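You operate a simulated robot arm through the tools that you are given. There is no shell and no other tool.

The job below is to be done with a simulated robot arm. You get a single attempt, and the scene is never put back.

JOB
Put things in order on the packing bench. At the end: the blue spring clamp from the packing bench stands where the white cable gland stood; the orange cable end stands where the blue spring clamp stood; the white cable gland stands where the white squaring block stood; the white squaring block is on the brown carton; whatever was shut is shut again. Leave all else as you found it, and nothing knocked over.

Only the result counts: the job must be done as asked and must still hold three seconds after the hand-in. Knocking over, shifting, dropping, spilling or breaking anything else fails it.

ROBOT AND FRAMES
A 7-joint arm with a two-finger parallel gripper, fixed in place. Base frame: the origin is at the foot of the arm, x ahead of it, y to its left, z up; the work surface is at about z = 0. Readings come in m, degrees, newtons and seconds.
With the tool pointing down near the work surface it reaches from about 0.24 to 0.62 m from the base axis. Its first joint turns from -66.0 to 66.0 degrees. Payload 2.6 kg.
The tool frame sits at the grasp point between the pads (the TCP): z along the fingers, y along the line on which they close. The tips reach 0.03 m beyond it. The gripper opens to 0.094 m. The fingers are 0.028 m wide and 0.01 m thick; the gripper's body (0.05 by 0.096 m) begins 0.055 m behind the TCP.
Orientation is told as [roll, pitch, yaw] about the base's x, y, z axes, in that order, counted from this pose: with the fingers straight down and closing along the base's y, the tool's x points along the base's -x, its y along +y and its z along -z.

CONTROLS
- The arm moves only by the tool step_arm. Its argument "plan" is a list of rows, each a list of 7 numbers: the shift along the tool's x, y, z in mm, then the turn, a rotation vector about the tool's x, y, z in degrees, then the finger opening in mm, from 0 to 94. In form: [[x, y, z, wx, wy, wz, jaw], ...]. A call has 1 to 20 rows; each row is the pose to reach, as a shift and turn from the pose commanded when the call began, along the tool's axes at that moment. Rows are played at 5 a second. More than 0.05 m and 8.6 degrees between two rows, or a gripper value outside its range, and nothing of the call is played. Where a pose cannot be reached the arm comes as near as it can. A force on the tool above 40 N (or 10 N above the force at the start of the call, whichever is more), or a blocked arm, ends the call early, and 0.2 s more pass. Each finger travels about 0.072 m/s and halts on what it meets, pressing with about 22 N; the grip force reading is that of the motor and also rises with nothing between the fingers. The clock runs only during rows and for 0.2 s after the last one: add rows that repeat a pose to give the fingers time. It gives the time, the measured TCP pose, the force on the tool (base axes), the opening and the grip force at its end, in the units of the frame above (readings bear some noise), with the torque about the TCP (base axes, N m) and any sound that the robot's microphone picked up, and new pictures: "pictures" is both (left out), scene, wrist or none.
- Cameras (640 x 400 px; columns grow to the right, rows downward): "scene" is fixed at [0.0197, 0.4148, 0.5678]; the picture's right is [-0.91, -0.42, 0.00], its down [-0.24, 0.51, -0.82] and it looks along [0.35, -0.75, -0.57] (base axes); focal length 324 px, centre (320, 200). "wrist" rides on the gripper at [0.076, 0.014, -0.102] in the tool frame; the picture's right is [-0.18, 0.98, 0.00], its down [-0.75, -0.14, -0.64] and it looks along [-0.63, -0.12, 0.77] (tool axes); focal length 243 px, centre (320, 200). There is no depth. A picture from a camera that has moved, and an enlarged one, comes with that camera's place and axes in the base frame and with its lens. The place of the scene camera against the robot may be out by one fixed shift of up to 0.012 m in any direction.
- enlarge(camera, box): a new picture of the part [left, top, right, bottom] of that camera's present view, enlarged. It takes no simulated time.
- job_done(): hands the job in; it is judged then, once.

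Places have to be worked out from the pictures, the camera data and where the tool is seen. Open the gripper and draw the arm clear of the work before you hand the job in, unless the task says otherwise.

The tools are called after "Request:" as name(argument=value, ...) on one line, values as JSON. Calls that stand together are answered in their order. step_arm: Moves the arm, as the interface text tells. Its arguments: {"type":"object","properties":{"plan":{"type":"array"},"pictures":{"type":"string","enum":["both","scene","wrist","none"]}},"required":["plan"]} The other tools are called the same way: enlarge (camera, box) takes an enlarged picture of a part of a camera's view; job_done () hands the job in.

At the start:

```text
t: 0.0
eef_pos: [0.4015, -0.1414, 0.3182]
tcp_rot: [0.0, -0.1, 0.0]
contact_force: [0.7, -0.2, -0.3]
wrist_torque: [0.02, 0.03, 0.02]
opening: 0.0939
grasp_force: 0.1
```

scene: 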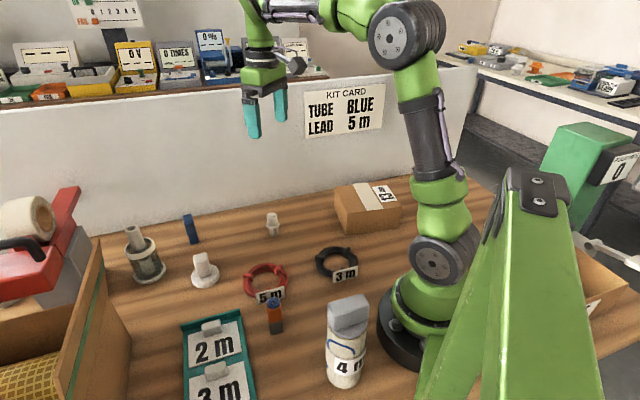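
wrist: 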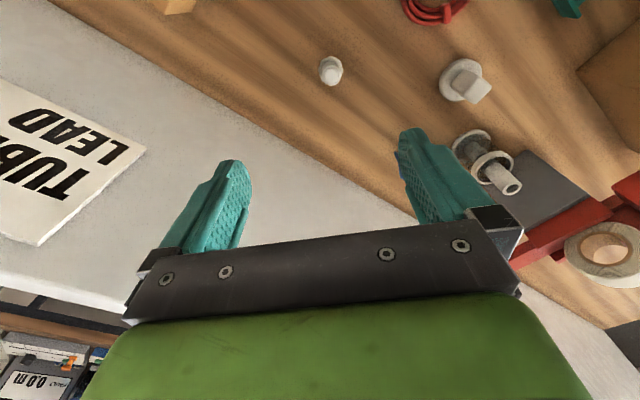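

I start by looking closely at the scene to identify the objects named in the job before moving anything.

Request:
enlarge(camera="scene", box=[100, 180, 300, 305])

Request:
enlarge(camera="scene", box=[240, 180, 440, 305])

Request:
enlarge(camera="scene", box=[160, 275, 400, 400])

Request:
enlarge(camera="scene", box=[0, 180, 200, 400])

Request:
enlarge(camera="wrist", box=[280, 0, 640, 225])

```text
3.20 times, centred on (200, 242) of scene
camera zoom: at [0.0197, 0.4148, 0.5678], right [-0.91, -0.42, 0.0], down [-0.24, 0.51, -0.82], along [0.35, -0.75, -0.57], focal length 1038 px, centre (704, 64)
```

zoom: 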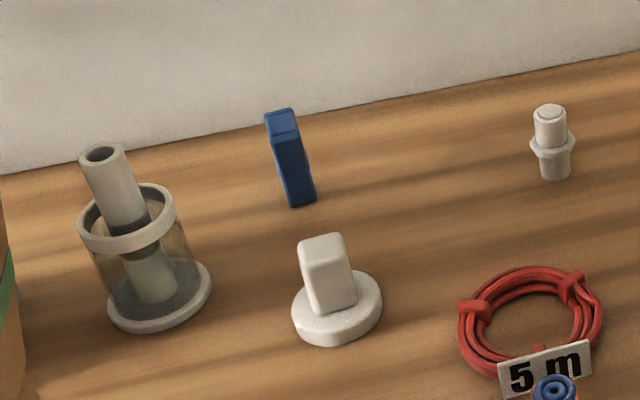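

```text
3.20 times, centred on (340, 242) of scene
camera zoom: at [0.0197, 0.4148, 0.5678], right [-0.91, -0.42, 0.0], down [-0.24, 0.51, -0.82], along [0.35, -0.75, -0.57], focal length 1038 px, centre (256, 64)
```

zoom: 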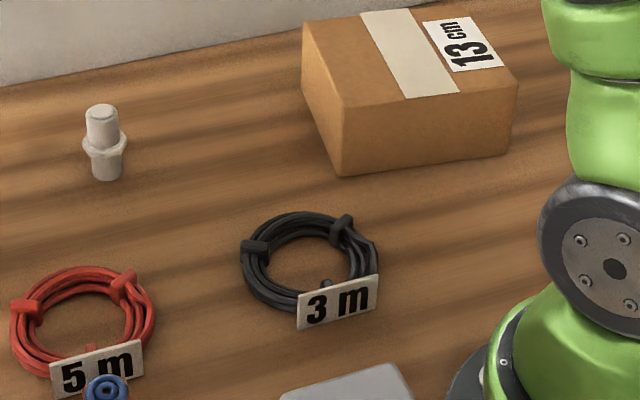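

```text
2.67 times, centred on (280, 338) of scene
camera zoom: at [0.0197, 0.4148, 0.5678], right [-0.91, -0.42, 0.0], down [-0.24, 0.51, -0.82], along [0.35, -0.75, -0.57], focal length 865 px, centre (427, -167)
```

zoom: 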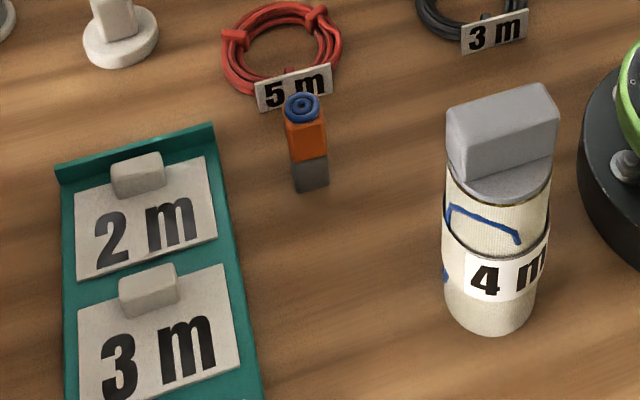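

```text
1.82 times, centred on (100, 290) of scene
camera zoom: at [0.0197, 0.4148, 0.5678], right [-0.91, -0.42, 0.0], down [-0.24, 0.51, -0.82], along [0.35, -0.75, -0.57], focal length 590 px, centre (720, 36)
```

zoom: 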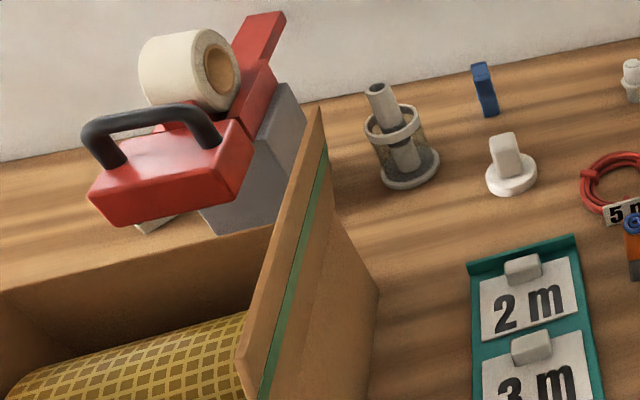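

```text
1.78 times, centred on (460, 112) of wrist
camera zoom: at [0.3268, -0.1273, 0.4215], right [0.18, 0.98, 0.0], down [0.75, -0.14, 0.64], along [0.63, -0.12, -0.77], focal length 431 px, centre (71, 356)
```

zoom: 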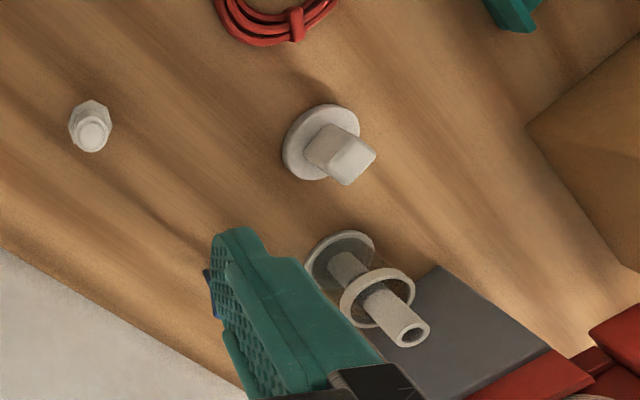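

The gland is the flanged white piece near (0.41, -0.13), the block-on-disc is near (0.47, 0.07), the blue bar near (0.58, -0.02), the orange piece near (0.26, 0.11) and the 13 cm carton near (0.22, -0.31). I'll move the wrist camera to get a closer second view of the blue bar and the white block.

Request:
step_arm(plan=[[0, 30, 15, 0, 0, 0, 94], [0, 60, 30, 0, 0, 0, 94], [0, 90, 45, 0, 0, 0, 94], [0, 120, 60, 0, 0, 0, 94], [0, 150, 75, 0, 0, 0, 94], [0, 150, 75, 0, 0, 0, 94]], pictures="both")

```text
t: 1.4
eef_pos: [0.4022, 0.008, 0.2439]
tcp_rot: [-0.1, 0.1, 0.0]
contact_force: [-0.9, -0.9, 0.0]
wrist_torque: [-0.01, 0.01, 0.0]
opening: 0.0939
grasp_force: 0.2
camera wrist: at [0.3273, 0.0221, 0.3455], right [0.18, 0.98, 0.0], down [0.75, -0.14, 0.64], along [0.63, -0.12, -0.77], focal length 243 px, centre (320, 200)
```

scene: 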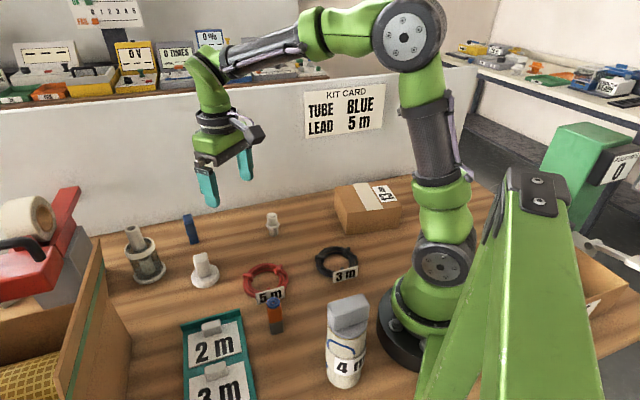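
wrist: 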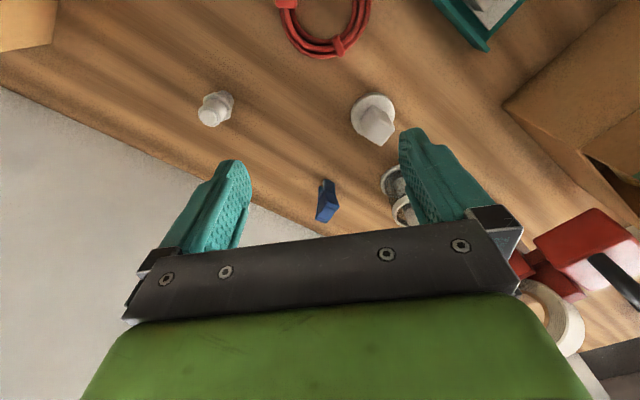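

The blue bar, block and gland are now visible between the fingers. I enlarge to judge their shapes and footings.

Request:
enlarge(camera="wrist", box=[280, 80, 440, 240])

Request:
enlarge(camera="wrist", box=[180, 60, 300, 150])

Request:
enlarge(camera="scene", box=[170, 200, 290, 300])

Request:
enlarge(camera="scene", box=[0, 20, 330, 110])

Request:
enlarge(camera="scene", box=[440, 20, 640, 145])

Request:
enlarge(camera="scene", box=[240, 280, 320, 345])

```text
2.50 times, centred on (360, 160) of wrist
camera zoom: at [0.3273, 0.0221, 0.3455], right [0.18, 0.98, 0.0], down [0.75, -0.14, 0.64], along [0.63, -0.12, -0.77], focal length 606 px, centre (220, 300)
```

zoom: 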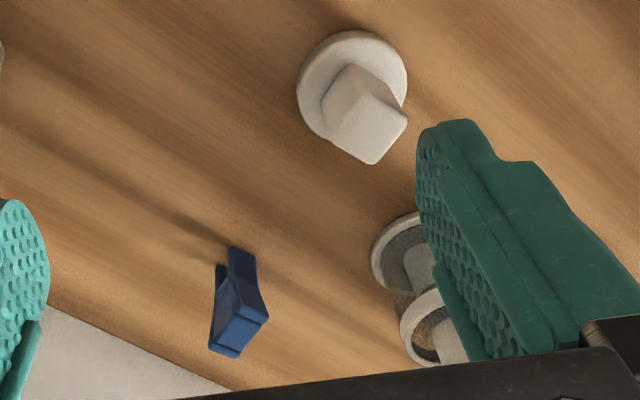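

```text
4.44 times, centred on (240, 105) of wrist
camera zoom: at [0.3273, 0.0221, 0.3455], right [0.18, 0.98, 0.0], down [0.75, -0.14, 0.64], along [0.63, -0.12, -0.77], focal length 1078 px, centre (676, 622)
```

zoom: 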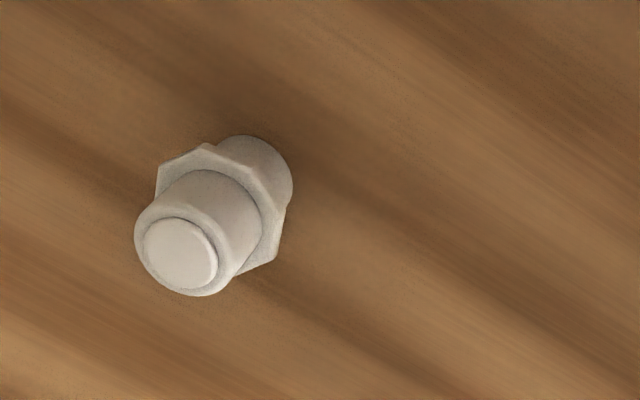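

```text
4.00 times, centred on (230, 250) of scene
camera zoom: at [0.0197, 0.4148, 0.5678], right [-0.91, -0.42, 0.0], down [-0.24, 0.51, -0.82], along [0.35, -0.75, -0.57], focal length 1298 px, centre (680, 0)
```

zoom: 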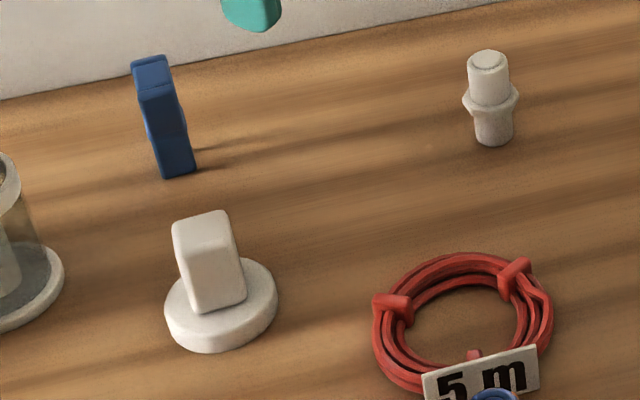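

```text
1.94 times, centred on (165, 65) of scene
camera zoom: at [0.0197, 0.4148, 0.5678], right [-0.91, -0.42, 0.0], down [-0.24, 0.51, -0.82], along [0.35, -0.75, -0.57], focal length 629 px, centre (621, 462)
```

zoom: 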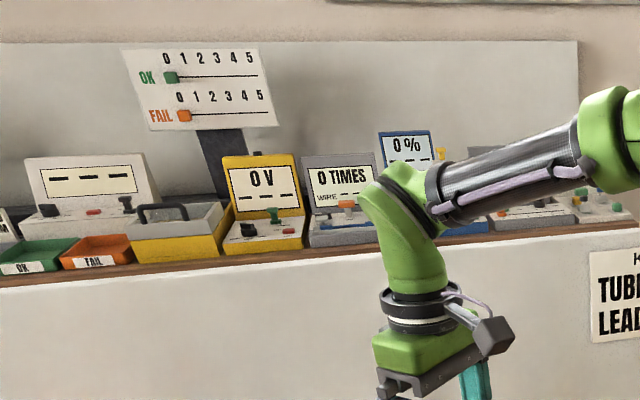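

```text
3.20 times, centred on (540, 82) of scene
camera zoom: at [0.0197, 0.4148, 0.5678], right [-0.91, -0.42, 0.0], down [-0.24, 0.51, -0.82], along [0.35, -0.75, -0.57], focal length 1038 px, centre (-384, 576)
```

zoom: 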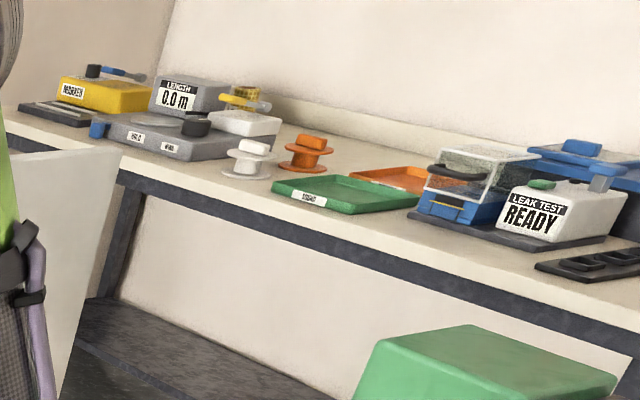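

```text
6.15 times, centred on (280, 312) of scene
camera zoom: at [0.0197, 0.4148, 0.5678], right [-0.91, -0.42, 0.0], down [-0.24, 0.51, -0.82], along [0.35, -0.75, -0.57], focal length 1997 px, centre (566, -492)
```

zoom: 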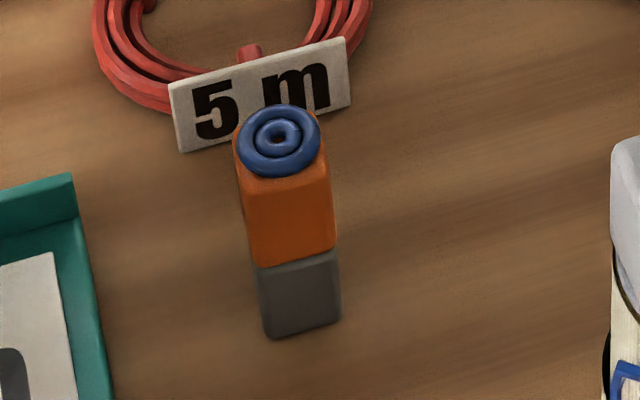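

Identities look clear: the blue clip on end, the hex-flanged gland, the block on a round foot, and the orange/grey cable end. I'll enlarge the block and blue clamp further to read their yaw.

Request:
enlarge(camera="wrist", box=[340, 85, 404, 150])

Request:
enlarge(camera="wrist", box=[300, 170, 364, 235])

Request:
enlarge(camera="scene", box=[180, 245, 230, 295])

Request:
enlarge(camera="scene", box=[170, 205, 220, 250])

```text
6.15 times, centred on (372, 118) of wrist
camera zoom: at [0.3273, 0.0221, 0.3455], right [0.18, 0.98, 0.0], down [0.75, -0.14, 0.64], along [0.63, -0.12, -0.77], focal length 1493 px, centre (0, 708)
```

zoom: 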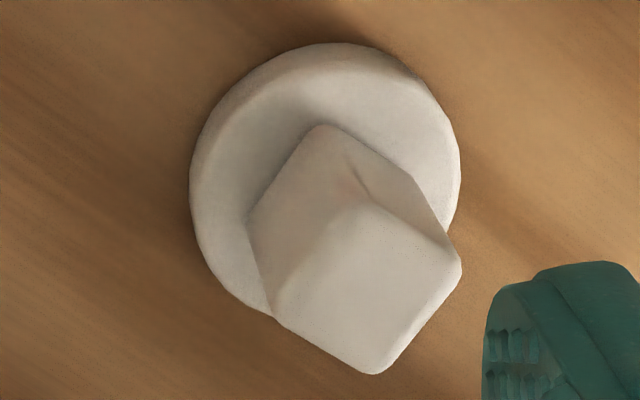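

```text
6.15 times, centred on (332, 202) of wrist
camera zoom: at [0.3273, 0.0221, 0.3455], right [0.18, 0.98, 0.0], down [0.75, -0.14, 0.64], along [0.63, -0.12, -0.77], focal length 1493 px, centre (246, 185)
```

zoom: 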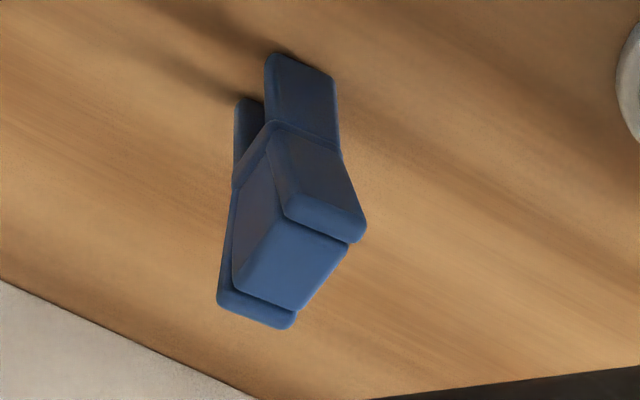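

```text
8.00 times, centred on (205, 270) of scene
camera zoom: at [0.0197, 0.4148, 0.5678], right [-0.91, -0.42, 0.0], down [-0.24, 0.51, -0.82], along [0.35, -0.75, -0.57], focal length 2596 px, centre (1240, -360)
```

zoom: 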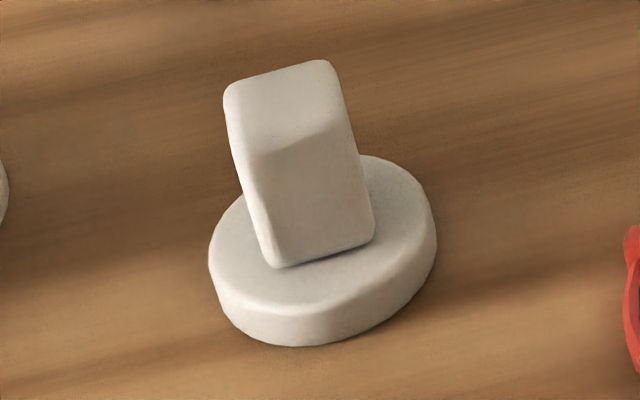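

```text
8.89 times, centred on (195, 228) of scene
camera zoom: at [0.0197, 0.4148, 0.5678], right [-0.91, -0.42, 0.0], down [-0.24, 0.51, -0.82], along [0.35, -0.75, -0.57], focal length 2884 px, centre (1431, -44)
```

zoom: 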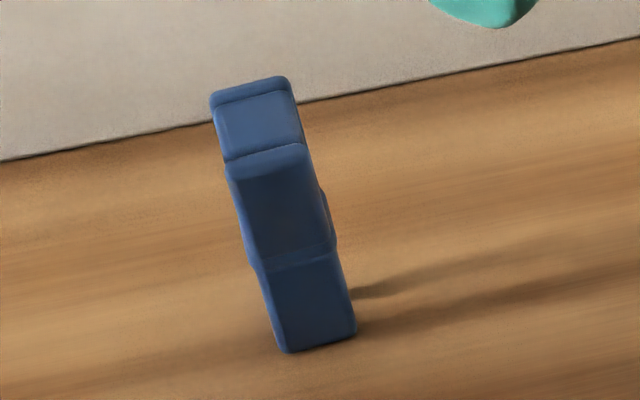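

The block is about 27 mm square at roughly 50° yaw on a 65 mm disc, top about 5 cm up. I take a steeper view from above it (and of the clamp) to fix positions precisely.

Request:
step_arm(plan=[[-30, 17, 8, 0, 0, 0, 94], [-60, 34, 16, 0, 0, 0, 94], [-88, 52, 24, 0, 0, 0, 94], [-88, 52, 24, 0, 0, 0, 94]], pictures="wrist")

Request:
enlarge(camera="wrist", box=[270, 0, 400, 81])

Request:
enlarge(camera="wrist", box=[220, 40, 380, 140])

Request:
enlarge(camera="scene", box=[252, 200, 292, 245])

```text
t: 2.4
eef_pos: [0.4905, 0.0622, 0.2192]
tcp_rot: [0.0, 0.0, 0.0]
contact_force: [-0.7, 0.2, -0.1]
wrist_torque: [-0.02, -0.02, 0.04]
opening: 0.0941
grasp_force: 0.1
camera wrist: at [0.4141, 0.0762, 0.3216], right [0.18, 0.98, 0.0], down [0.75, -0.14, 0.64], along [0.63, -0.12, -0.77], focal length 243 px, centre (320, 200)
```

wrist: 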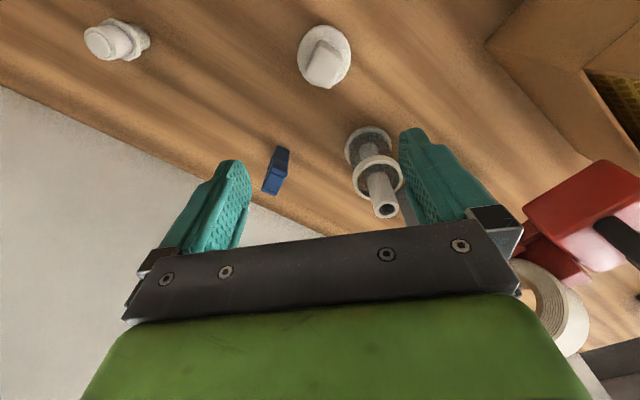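

```text
4.92 times, centred on (335, 40) of wrist
camera zoom: at [0.4141, 0.0762, 0.3216], right [0.18, 0.98, 0.0], down [0.75, -0.14, 0.64], along [0.63, -0.12, -0.77], focal length 1194 px, centre (246, 985)
```

zoom: 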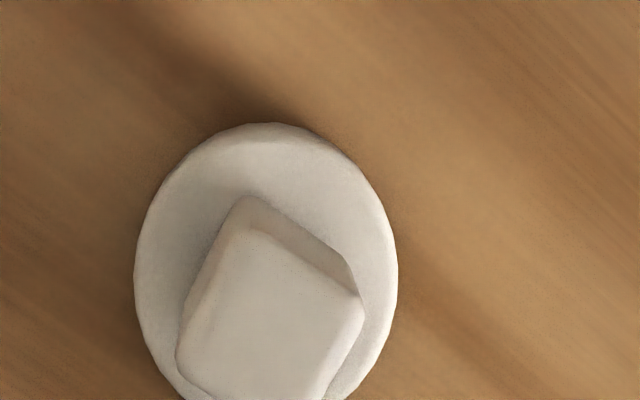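

```text
4.00 times, centred on (300, 90) of wrist
camera zoom: at [0.4141, 0.0762, 0.3216], right [0.18, 0.98, 0.0], down [0.75, -0.14, 0.64], along [0.63, -0.12, -0.77], focal length 970 px, centre (400, 640)
```

zoom: 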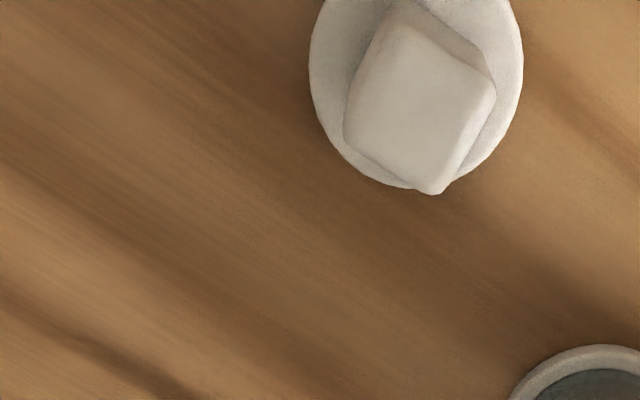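

```text
8.89 times, centred on (272, 222) of scene
camera zoom: at [0.0197, 0.4148, 0.5678], right [-0.91, -0.42, 0.0], down [-0.24, 0.51, -0.82], along [0.35, -0.75, -0.57], focal length 2884 px, centre (747, 0)
```

zoom: 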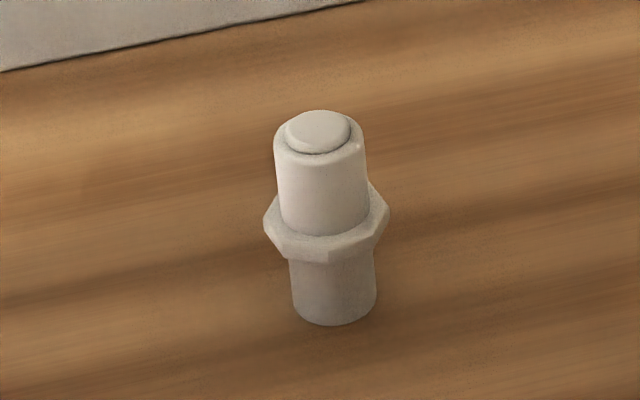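

Triangulating two views puts the block's centre at about (0.4655, 0.0715), top at z≈0.06, faces at 50°/-40°. I move to hover above it with yaw -39.5° (tool wz +39.5°) and check.

Request:
step_arm(plan=[[5, 2, 15, 0, 0, 7.9, 94], [10, 4, 32, 0, 0, 15.8, 94], [15, 6.5, 50, 0, 0, 23.7, 94], [20, 8.5, 68, 0, 0, 31.6, 94], [24.5, 10.5, 84, 0, 0, 39.5, 94], [24.5, 10.5, 99, 0, 0, 39.5, 94], [24.5, 10.5, 99, 0, 0, 39.5, 94]], pictures="both")

Request:
enlarge(camera="wrist", box=[200, 0, 440, 200])

Request:
enlarge(camera="scene", box=[150, 170, 270, 300])

```text
t: 4.0
eef_pos: [0.4661, 0.0714, 0.1211]
tcp_rot: [0.0, 0.0, -39.5]
contact_force: [-0.3, -0.4, 1.0]
wrist_torque: [0.04, 0.0, -0.01]
opening: 0.0942
grasp_force: 0.0
camera wrist: at [0.4169, 0.1308, 0.2232], right [0.77, 0.64, 0.0], down [0.49, -0.59, 0.64], along [0.41, -0.49, -0.77], focal length 243 px, centre (320, 200)
```

scene: 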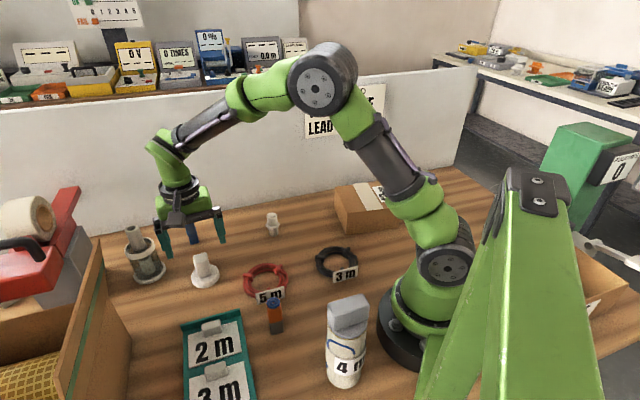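
wrist: 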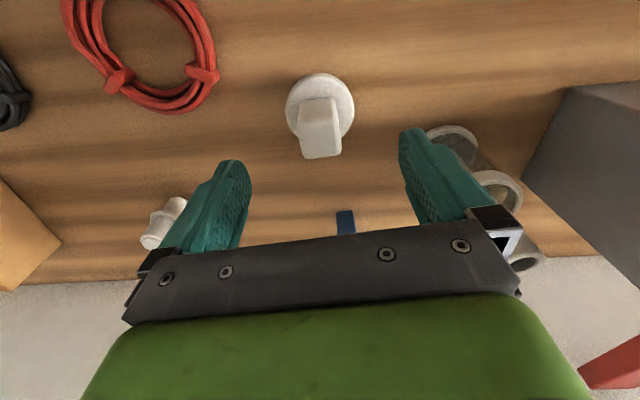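

```text
2.00 times, centred on (320, 100) of wrist
camera zoom: at [0.4169, 0.1308, 0.2232], right [0.77, 0.64, 0.0], down [0.49, -0.59, 0.64], along [0.41, -0.49, -0.77], focal length 485 px, centre (320, 400)
```

zoom: 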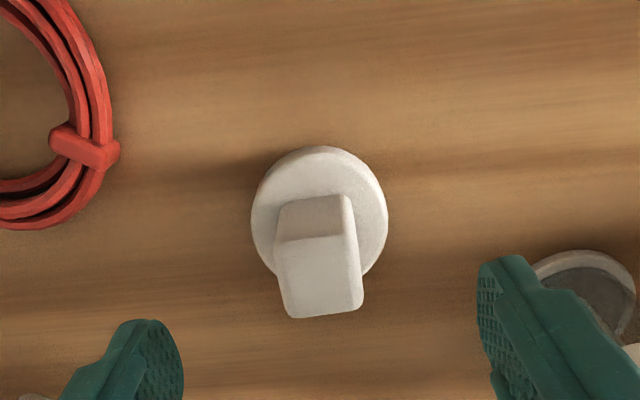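

```text
3.08 times, centred on (210, 235) of scene
camera zoom: at [0.0197, 0.4148, 0.5678], right [-0.91, -0.42, 0.0], down [-0.24, 0.51, -0.82], along [0.35, -0.75, -0.57], focal length 998 px, centre (658, 92)
```

zoom: 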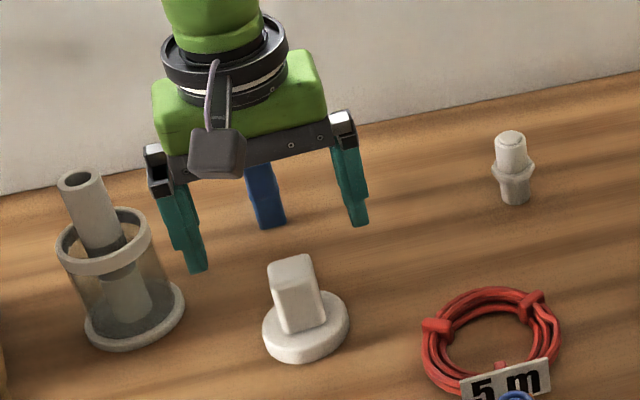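

The disc and block line up with the TCP in the wrist view (predicted and seen outlines match within a couple of mm). I descend to z≈0.052 so the tips stay above the disc, then close.

Request:
step_arm(plan=[[0, 0, 25, 0, 0, 0, 94], [0, 0, 48, 0, 0, 0, 94], [0, 0, 68, 0, 0, 0, 94], [0, 0, 68, 0, 0, 0, 94]], pictures="both")

Request:
enlarge(camera="scene", box=[150, 190, 270, 300])

```text
t: 5.0
eef_pos: [0.4675, 0.0714, 0.0524]
tcp_rot: [0.0, 0.0, -39.5]
contact_force: [0.4, 0.5, 0.1]
wrist_torque: [0.0, -0.03, -0.01]
opening: 0.094
grasp_force: 0.0
camera wrist: at [0.4175, 0.1307, 0.1541], right [0.77, 0.64, 0.0], down [0.49, -0.59, 0.64], along [0.41, -0.49, -0.77], focal length 243 px, centre (320, 200)
```

scene: 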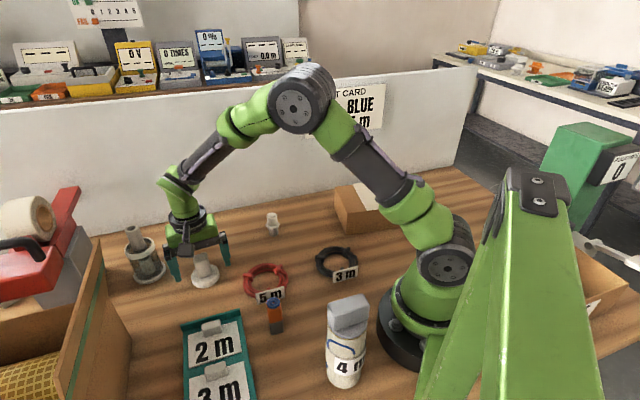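
wrist: 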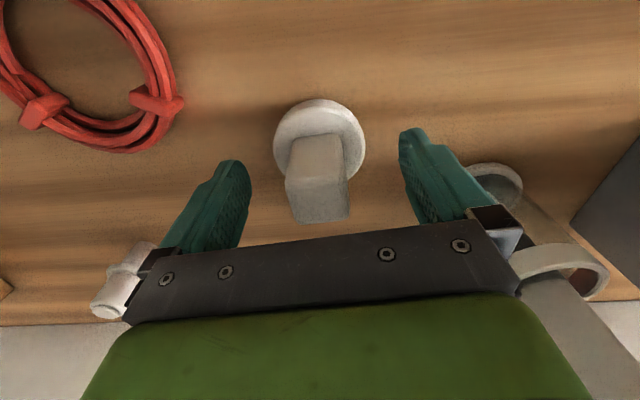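

```text
3.64 times, centred on (210, 245) of scene
camera zoom: at [0.0197, 0.4148, 0.5678], right [-0.91, -0.42, 0.0], down [-0.24, 0.51, -0.82], along [0.35, -0.75, -0.57], focal length 1180 px, centre (720, 36)
```

zoom: 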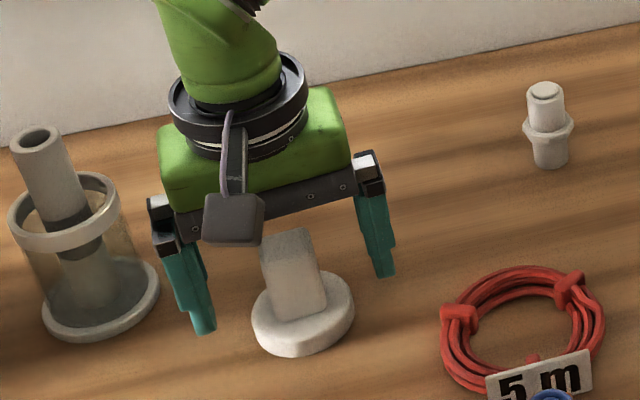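

No contact on the way down and the block stands between the pads, above the disc. I close the gripper.

Request:
step_arm(plan=[[0, 0, 0, 0, 0, 0, 60], [0, 0, 0, 0, 0, 0, 30], [0, 0, 0, 0, 0, 0, 10], [0, 0, 0, 0, 0, 0, 10], [0, 0, 0, 0, 0, 0, 10], [0, 0, 0, 0, 0, 0, 10]], pictures="wrist")

```text
t: 6.4
eef_pos: [0.4674, 0.0717, 0.0523]
tcp_rot: [-0.1, 0.0, -39.5]
contact_force: [-1.3, -1.6, 1.1]
wrist_torque: [-0.06, -0.07, -0.01]
opening: 0.0345
grasp_force: 22.6
camera wrist: at [0.4175, 0.1305, 0.1543], right [0.77, 0.64, 0.0], down [0.49, -0.59, 0.64], along [0.41, -0.49, -0.77], focal length 243 px, centre (320, 200)
```

wrist: 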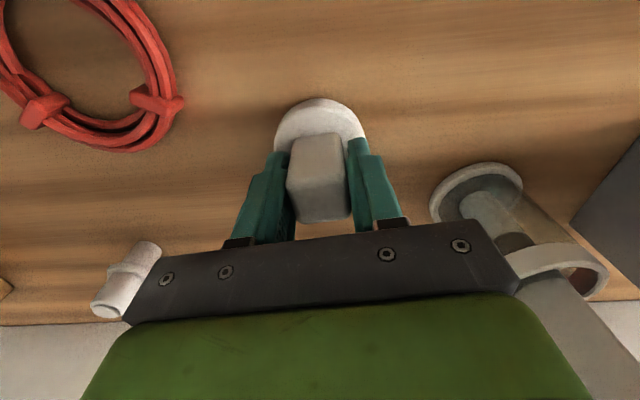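

The fingers stopped at 34.5 mm with 22.6 N: the block is held. I lift a little and check whether the round foot comes with it.

Request:
step_arm(plan=[[0, 0, -10, 0, 0, 0, 10], [0, 0, -25, 0, 0, 0, 10], [0, 0, -40, 0, 0, 0, 10], [0, 0, -40, 0, 0, 0, 10]], pictures="both")

Request:
enlarge(camera="scene", box=[150, 170, 270, 300])

```text
t: 7.4
eef_pos: [0.4662, 0.0697, 0.0916]
tcp_rot: [-0.1, 0.0, -39.4]
contact_force: [0.1, -0.5, -3.1]
wrist_torque: [0.0, -0.03, -0.01]
opening: 0.0344
grasp_force: 21.5
camera wrist: at [0.4164, 0.1304, 0.1942], right [0.77, 0.64, 0.0], down [0.49, -0.59, 0.64], along [0.41, -0.49, -0.77], focal length 243 px, centre (320, 200)
```

scene: 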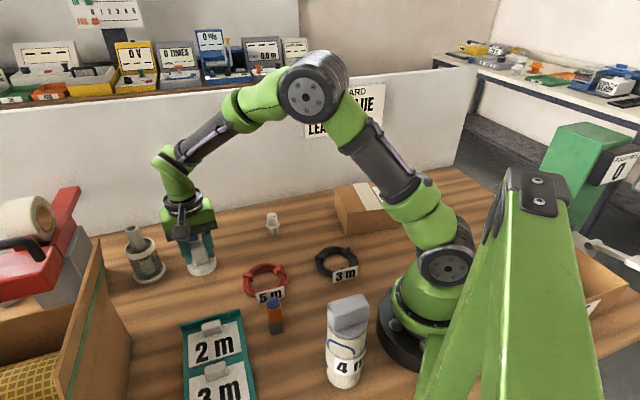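
wrist: 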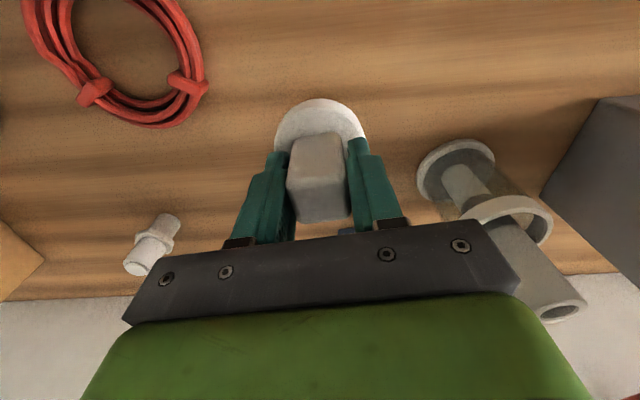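

```text
3.08 times, centred on (210, 235) of scene
camera zoom: at [0.0197, 0.4148, 0.5678], right [-0.91, -0.42, 0.0], down [-0.24, 0.51, -0.82], along [0.35, -0.75, -0.57], focal length 998 px, centre (658, 92)
```

zoom: 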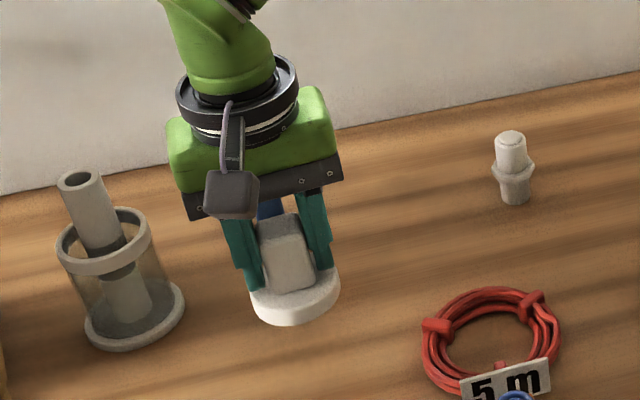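

The foot lifted with the block, so it is one piece (about 0.3 kg). I lift it higher and carry it towards the carton.

Request:
step_arm(plan=[[0, 0, -35, 0, 0, 0, 10], [0, 0, -75, 0, 0, 0, 10], [0, 0, -115, 0, 0, 0, 10], [0, -10, -145, 0, 0, 0, 10], [-2, -35, -158, 0, 0, 0, 10], [-4, -70, -158, 0, 0, 0, 10], [-6, -105, -158, 0, 0, 0, 10], [-8, -140, -158, 0, 0, 0, 10], [-10, -175, -158, 0, 0, 0, 10], [-12, -210, -158, 0, 0, 0, 10], [-14, -245, -158, 0, 0, 0, 10], [-16, -280, -158, 0, 0, 0, 10], [-18, -315, -158, 0, 0, 0, 10], [-20, -350, -158, 0, 0, 0, 10], [-22, -385, -158, 0, 0, 0, 10], [-24, -415, -158, 0, 0, 0, 10], [-26, -441, -158, 0, 0, 0, 10], [-26, -441, -158, 0, 0, 0, 10]], pictures="both")

Request:
enlarge(camera="scene", box=[300, 120, 460, 250])

Request:
enlarge(camera="wrist", box=[160, 0, 480, 200])

```text
t: 11.2
eef_pos: [0.2078, -0.2869, 0.2501]
tcp_rot: [0.1, 0.0, -39.5]
contact_force: [-0.2, -0.7, -3.6]
wrist_torque: [-0.01, 0.02, 0.01]
opening: 0.0342
grasp_force: 21.4
camera wrist: at [0.1578, -0.2268, 0.3532], right [0.77, 0.64, 0.0], down [0.49, -0.59, 0.64], along [0.41, -0.49, -0.77], focal length 243 px, centre (320, 200)
```

scene: 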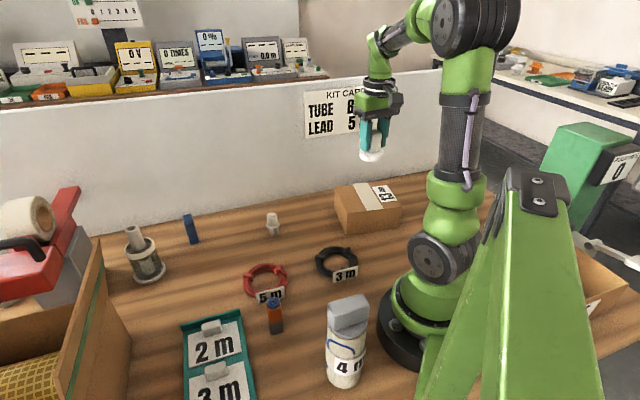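
wrist: 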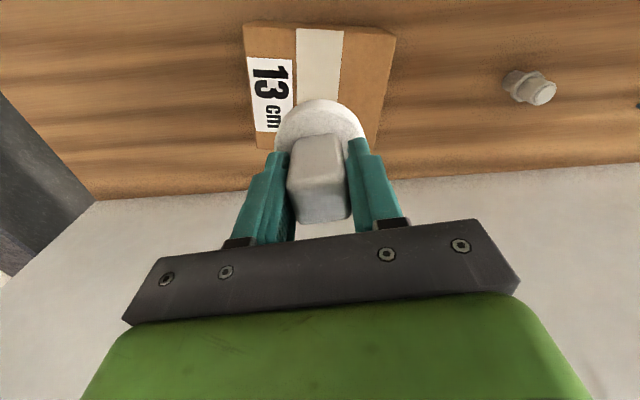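

```text
3.08 times, centred on (380, 185) of scene
camera zoom: at [0.0197, 0.4148, 0.5678], right [-0.91, -0.42, 0.0], down [-0.24, 0.51, -0.82], along [0.35, -0.75, -0.57], focal length 998 px, centre (135, 246)
```

zoom: 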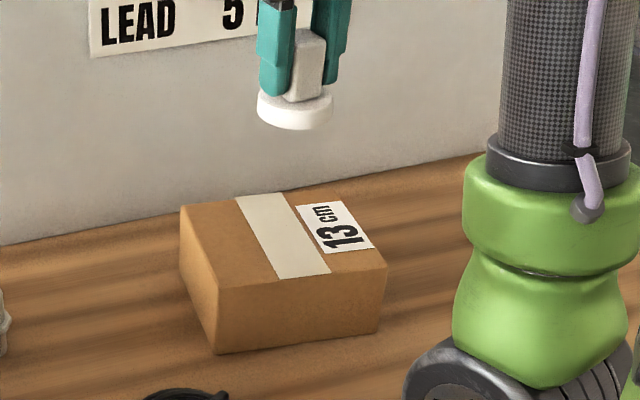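

```text
2.00 times, centred on (320, 100) of wrist
camera zoom: at [0.1578, -0.2268, 0.3532], right [0.77, 0.64, 0.0], down [0.49, -0.59, 0.64], along [0.41, -0.49, -0.77], focal length 485 px, centre (320, 400)
```

zoom: 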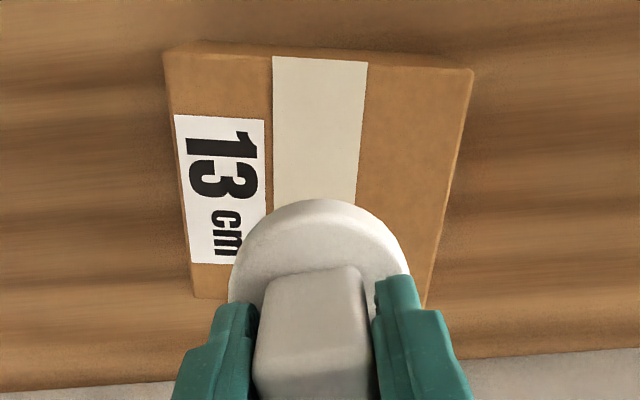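

From the wrist view the carton top centres at about (0.211, -0.297). I move above it and descend to a small clearance, watching the force.

Request:
step_arm(plan=[[-5, -2.5, 20, 0, 0, 0, 10], [-10.4, -5.3, 50, 0, 0, 0, 10], [-10.4, -5.3, 80, 0, 0, 0, 10], [-10.4, -5.3, 105, 0, 0, 0, 10], [-10.4, -5.3, 115, 0, 0, 0, 10], [-10.4, -5.3, 115, 0, 0, 0, 10]], pictures="both")

Request:
enlarge(camera="scene", box=[310, 140, 430, 250])

```text
t: 12.6
eef_pos: [0.2111, -0.2959, 0.1363]
tcp_rot: [0.0, 0.0, -39.5]
contact_force: [-0.3, -1.0, -3.0]
wrist_torque: [-0.02, -0.01, 0.0]
opening: 0.0343
grasp_force: 22.4
camera wrist: at [0.1606, -0.2369, 0.2384], right [0.77, 0.64, 0.0], down [0.49, -0.59, 0.64], along [0.41, -0.49, -0.77], focal length 243 px, centre (320, 200)
```

scene: 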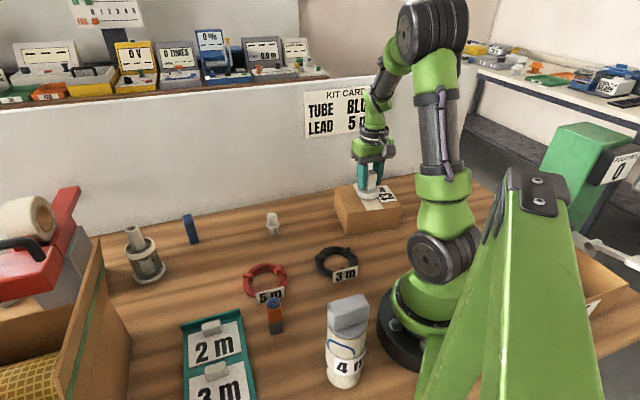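
wrist: 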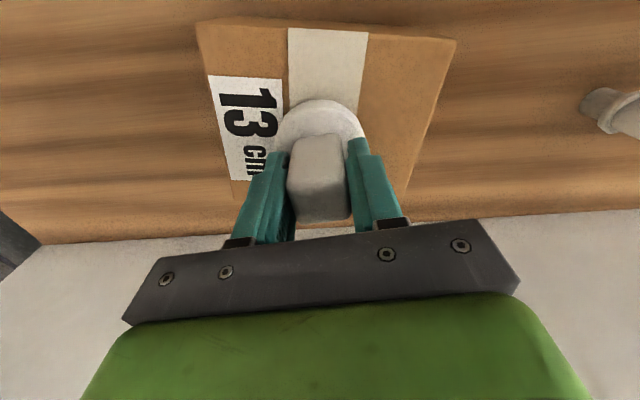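

```text
3.64 times, centred on (370, 195) of scene
camera zoom: at [0.0197, 0.4148, 0.5678], right [-0.91, -0.42, 0.0], down [-0.24, 0.51, -0.82], along [0.35, -0.75, -0.57], focal length 1180 px, centre (138, 218)
```

zoom: 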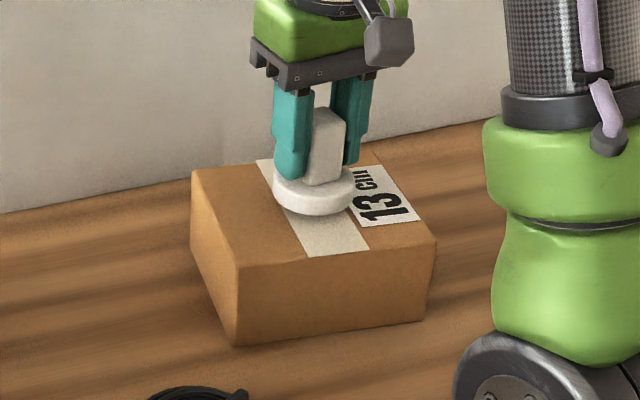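

The block hovers over the carton middle with roughly 1 cm to go. I lower in small steps, watching for the contact force.

Request:
step_arm(plan=[[0, 0, 4, 0, 0, 0, 10], [0, 0, 8, 0, 0, 0, 10], [0, 0, 8, 0, 0, 0, 10]], pictures="none")

Request:
step_arm(plan=[[0, 0, 1.5, 0, 0, 0, 10], [0, 0, 1.5, 0, 0, 0, 10]], pictures="none")

```text
t: 13.4
eef_pos: [0.2114, -0.2963, 0.1281]
tcp_rot: [0.0, 0.0, -39.5]
contact_force: [0.2, 1.0, -4.0]
wrist_torque: [0.02, -0.04, 0.0]
opening: 0.0342
grasp_force: 21.9
```

```text
t: 14.0
eef_pos: [0.211, -0.2958, 0.1271]
tcp_rot: [0.0, 0.0, -39.5]
contact_force: [-2.2, 2.3, 5.4]
wrist_torque: [0.1, 0.15, 0.0]
opening: 0.034
grasp_force: 22.2
```

The vertical force turned from -4 N to +5.4 N, so the foot rests on the carton. I open the fingers in place.

Request:
step_arm(plan=[[0, 0, 0, 0, 0, 0, 45], [0, 0, 0, 0, 0, 0, 60], [0, 0, 0, 0, 0, 0, 75], [0, 0, 0, 0, 0, 0, 75]], pictures="both")

Request:
enlarge(camera="scene", box=[310, 140, 430, 250])

```text
t: 15.0
eef_pos: [0.2108, -0.2958, 0.1266]
tcp_rot: [0.0, -0.1, -39.6]
contact_force: [-0.6, 0.4, -0.1]
wrist_torque: [-0.01, 0.02, 0.01]
opening: 0.075
grasp_force: 0.0
camera wrist: at [0.1609, -0.237, 0.229], right [0.77, 0.64, 0.0], down [0.49, -0.59, 0.64], along [0.41, -0.49, -0.77], focal length 243 px, centre (320, 200)
```

scene: 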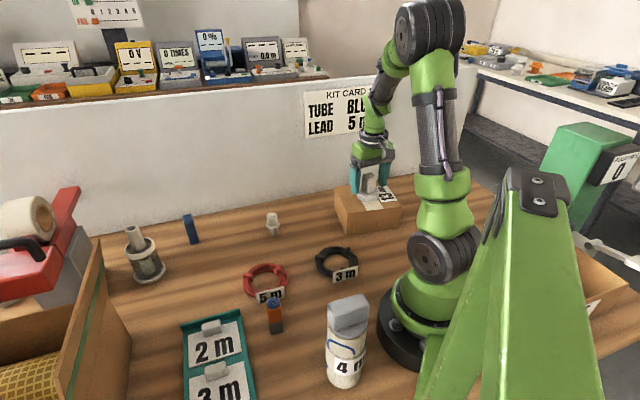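
wrist: 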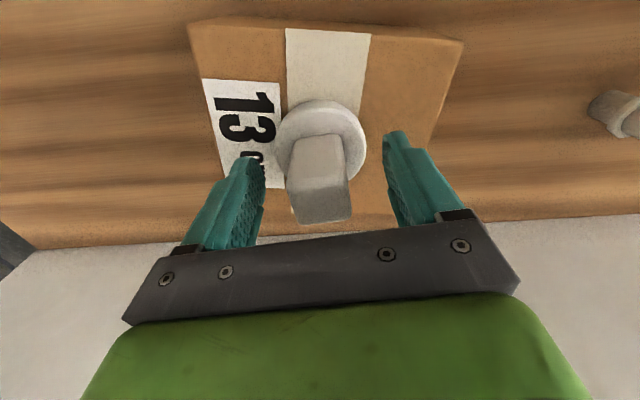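

```text
3.64 times, centred on (370, 195) of scene
camera zoom: at [0.0197, 0.4148, 0.5678], right [-0.91, -0.42, 0.0], down [-0.24, 0.51, -0.82], along [0.35, -0.75, -0.57], focal length 1180 px, centre (138, 218)
```

zoom: 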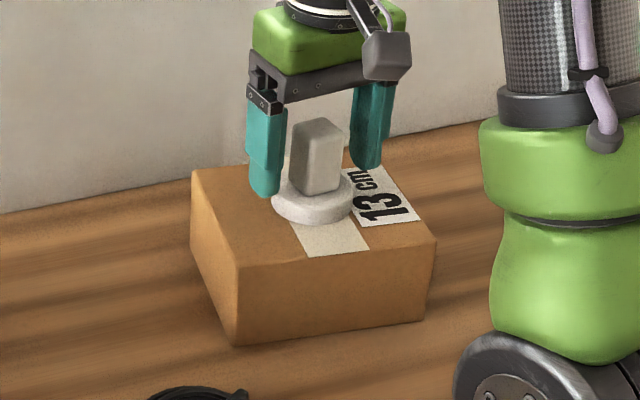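

The block stands upright on the carton. I rise straight up and go to hover over the gland at about (0.410, -0.127).

Request:
step_arm(plan=[[0, 0, -20, 0, 0, 0, 75], [0, 0, -55, 0, 0, 0, 75], [0, 0, -90, 0, 0, 0, 75], [0, 0, -124, 0, 0, 0, 75], [-6, 32, -124, 0, 0, 0, 75], [-12, 64, -124, 0, 0, 0, 75], [-18, 96, -124, 0, 0, 0, 75], [-24, 128, -124, 0, 0, 0, 75], [-30, 160, -124, 0, 0, 0, 75], [-36, 192, -124, 0, 0, 0, 75], [-42, 225, -110, 0, 0, 0, 75], [-46, 257, -80, 0, 0, 0, 75], [-46, 257, -50, 0, 0, 0, 75], [-46, 257, -24, 0, 0, 0, 75], [-46, 257, -24, 0, 0, 0, 75]], pictures="both")

Request:
enlarge(camera="wrist", box=[240, 50, 400, 150])

Request:
enlarge(camera="scene", box=[310, 140, 430, 250])

```text
t: 18.2
eef_pos: [0.41, -0.125, 0.1498]
tcp_rot: [0.0, 0.0, -39.4]
contact_force: [0.8, -0.4, -0.6]
wrist_torque: [0.02, 0.01, 0.01]
opening: 0.0749
grasp_force: 0.0
camera wrist: at [0.3605, -0.0654, 0.2522], right [0.77, 0.64, 0.0], down [0.49, -0.59, 0.64], along [0.41, -0.49, -0.77], focal length 243 px, centre (320, 200)
```

scene: 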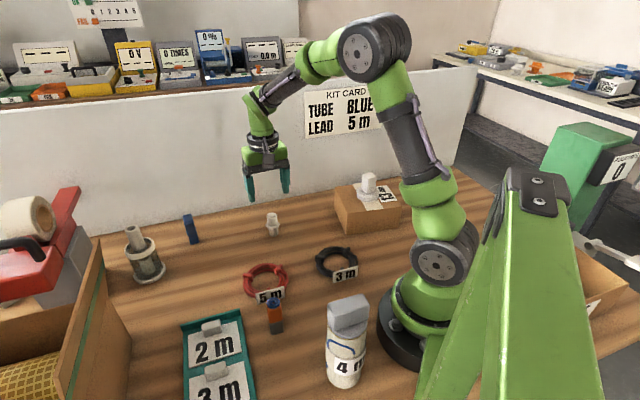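
wrist: 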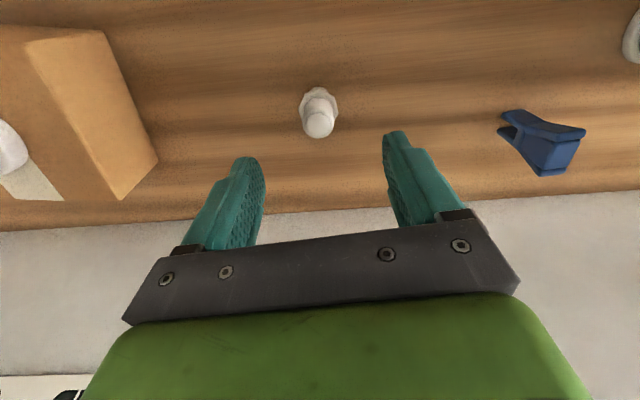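

```text
4.00 times, centred on (320, 100) of wrist
camera zoom: at [0.3605, -0.0654, 0.2522], right [0.77, 0.64, 0.0], down [0.49, -0.59, 0.64], along [0.41, -0.49, -0.77], focal length 970 px, centre (320, 600)
```

zoom: 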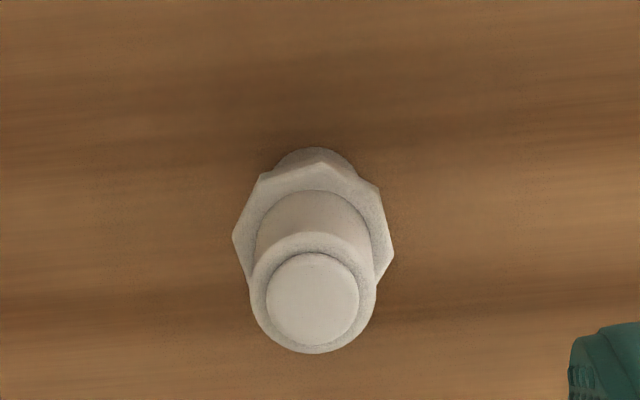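

```text
3.64 times, centred on (370, 195) of scene
camera zoom: at [0.0197, 0.4148, 0.5678], right [-0.91, -0.42, 0.0], down [-0.24, 0.51, -0.82], along [0.35, -0.75, -0.57], focal length 1180 px, centre (138, 218)
```

zoom: 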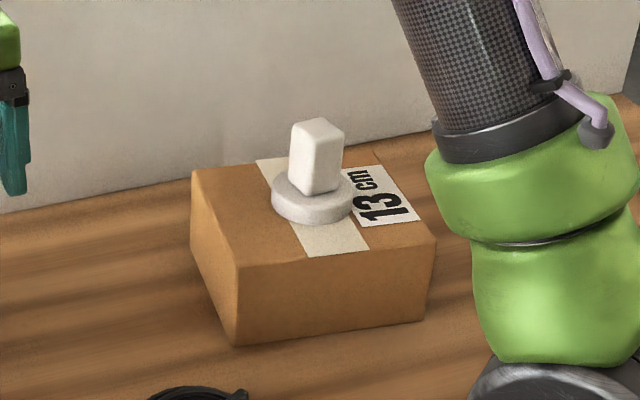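

The block rests well on the carton. The gland shows about 3 mm (-x tool) and 1.7 mm (-y tool) off the TCP; I correct, descend to z≈0.067 so the tips stay above the hex flange, and look before closing.

Request:
step_arm(plan=[[-3.2, -1.7, 20, 0, 0, 0, 75], [-3.2, -1.7, 45, 0, 0, 0, 75], [-3.2, -1.7, 68, 0, 0, 0, 75], [-3.2, -1.7, 83, 0, 0, 0, 75], [-3.2, -1.7, 83, 0, 0, 0, 75]], pictures="both")

Request:
enlarge(camera="wrist", box=[240, 90, 400, 190])

Request:
enlarge(camera="scene", box=[232, 180, 312, 245])

```text
t: 19.4
eef_pos: [0.4118, -0.1304, 0.0662]
tcp_rot: [0.0, 0.0, -39.5]
contact_force: [0.0, 0.2, -0.8]
wrist_torque: [0.0, -0.03, 0.01]
opening: 0.0749
grasp_force: 0.0
camera wrist: at [0.3619, -0.071, 0.1693], right [0.77, 0.64, 0.0], down [0.49, -0.59, 0.64], along [0.41, -0.49, -0.77], focal length 243 px, centre (320, 200)
```

scene: 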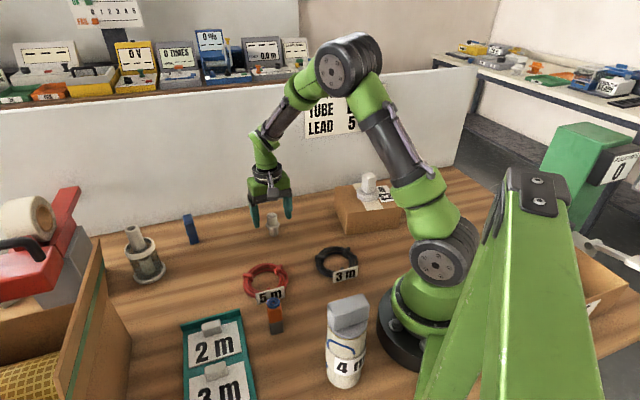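
wrist: 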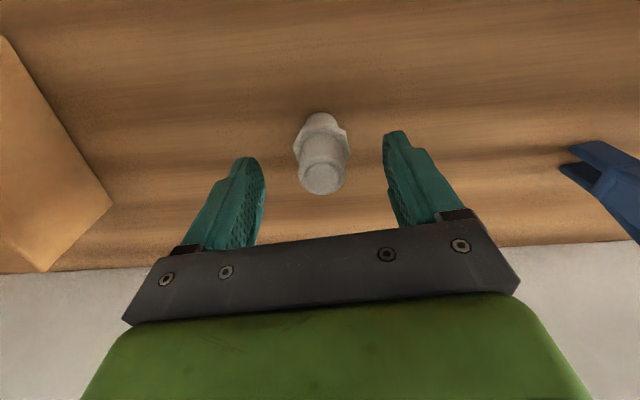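

```text
4.00 times, centred on (320, 140) of wrist
camera zoom: at [0.3619, -0.071, 0.1693], right [0.77, 0.64, 0.0], down [0.49, -0.59, 0.64], along [0.41, -0.49, -0.77], focal length 970 px, centre (320, 440)
```

zoom: 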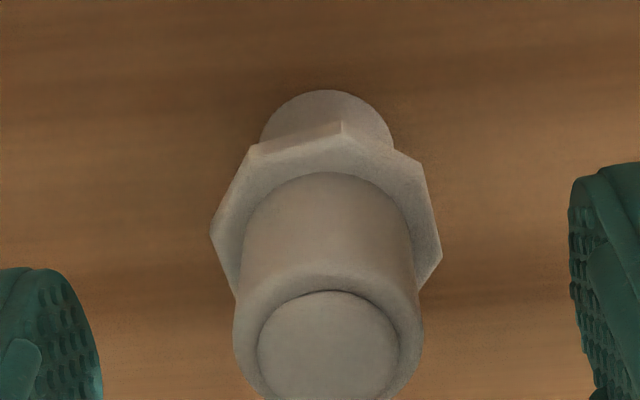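

```text
6.15 times, centred on (272, 212) of scene
camera zoom: at [0.0197, 0.4148, 0.5678], right [-0.91, -0.42, 0.0], down [-0.24, 0.51, -0.82], along [0.35, -0.75, -0.57], focal length 1997 px, centre (615, 123)
```

zoom: 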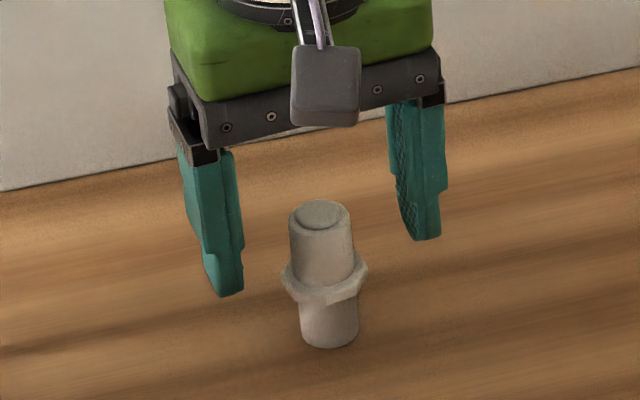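

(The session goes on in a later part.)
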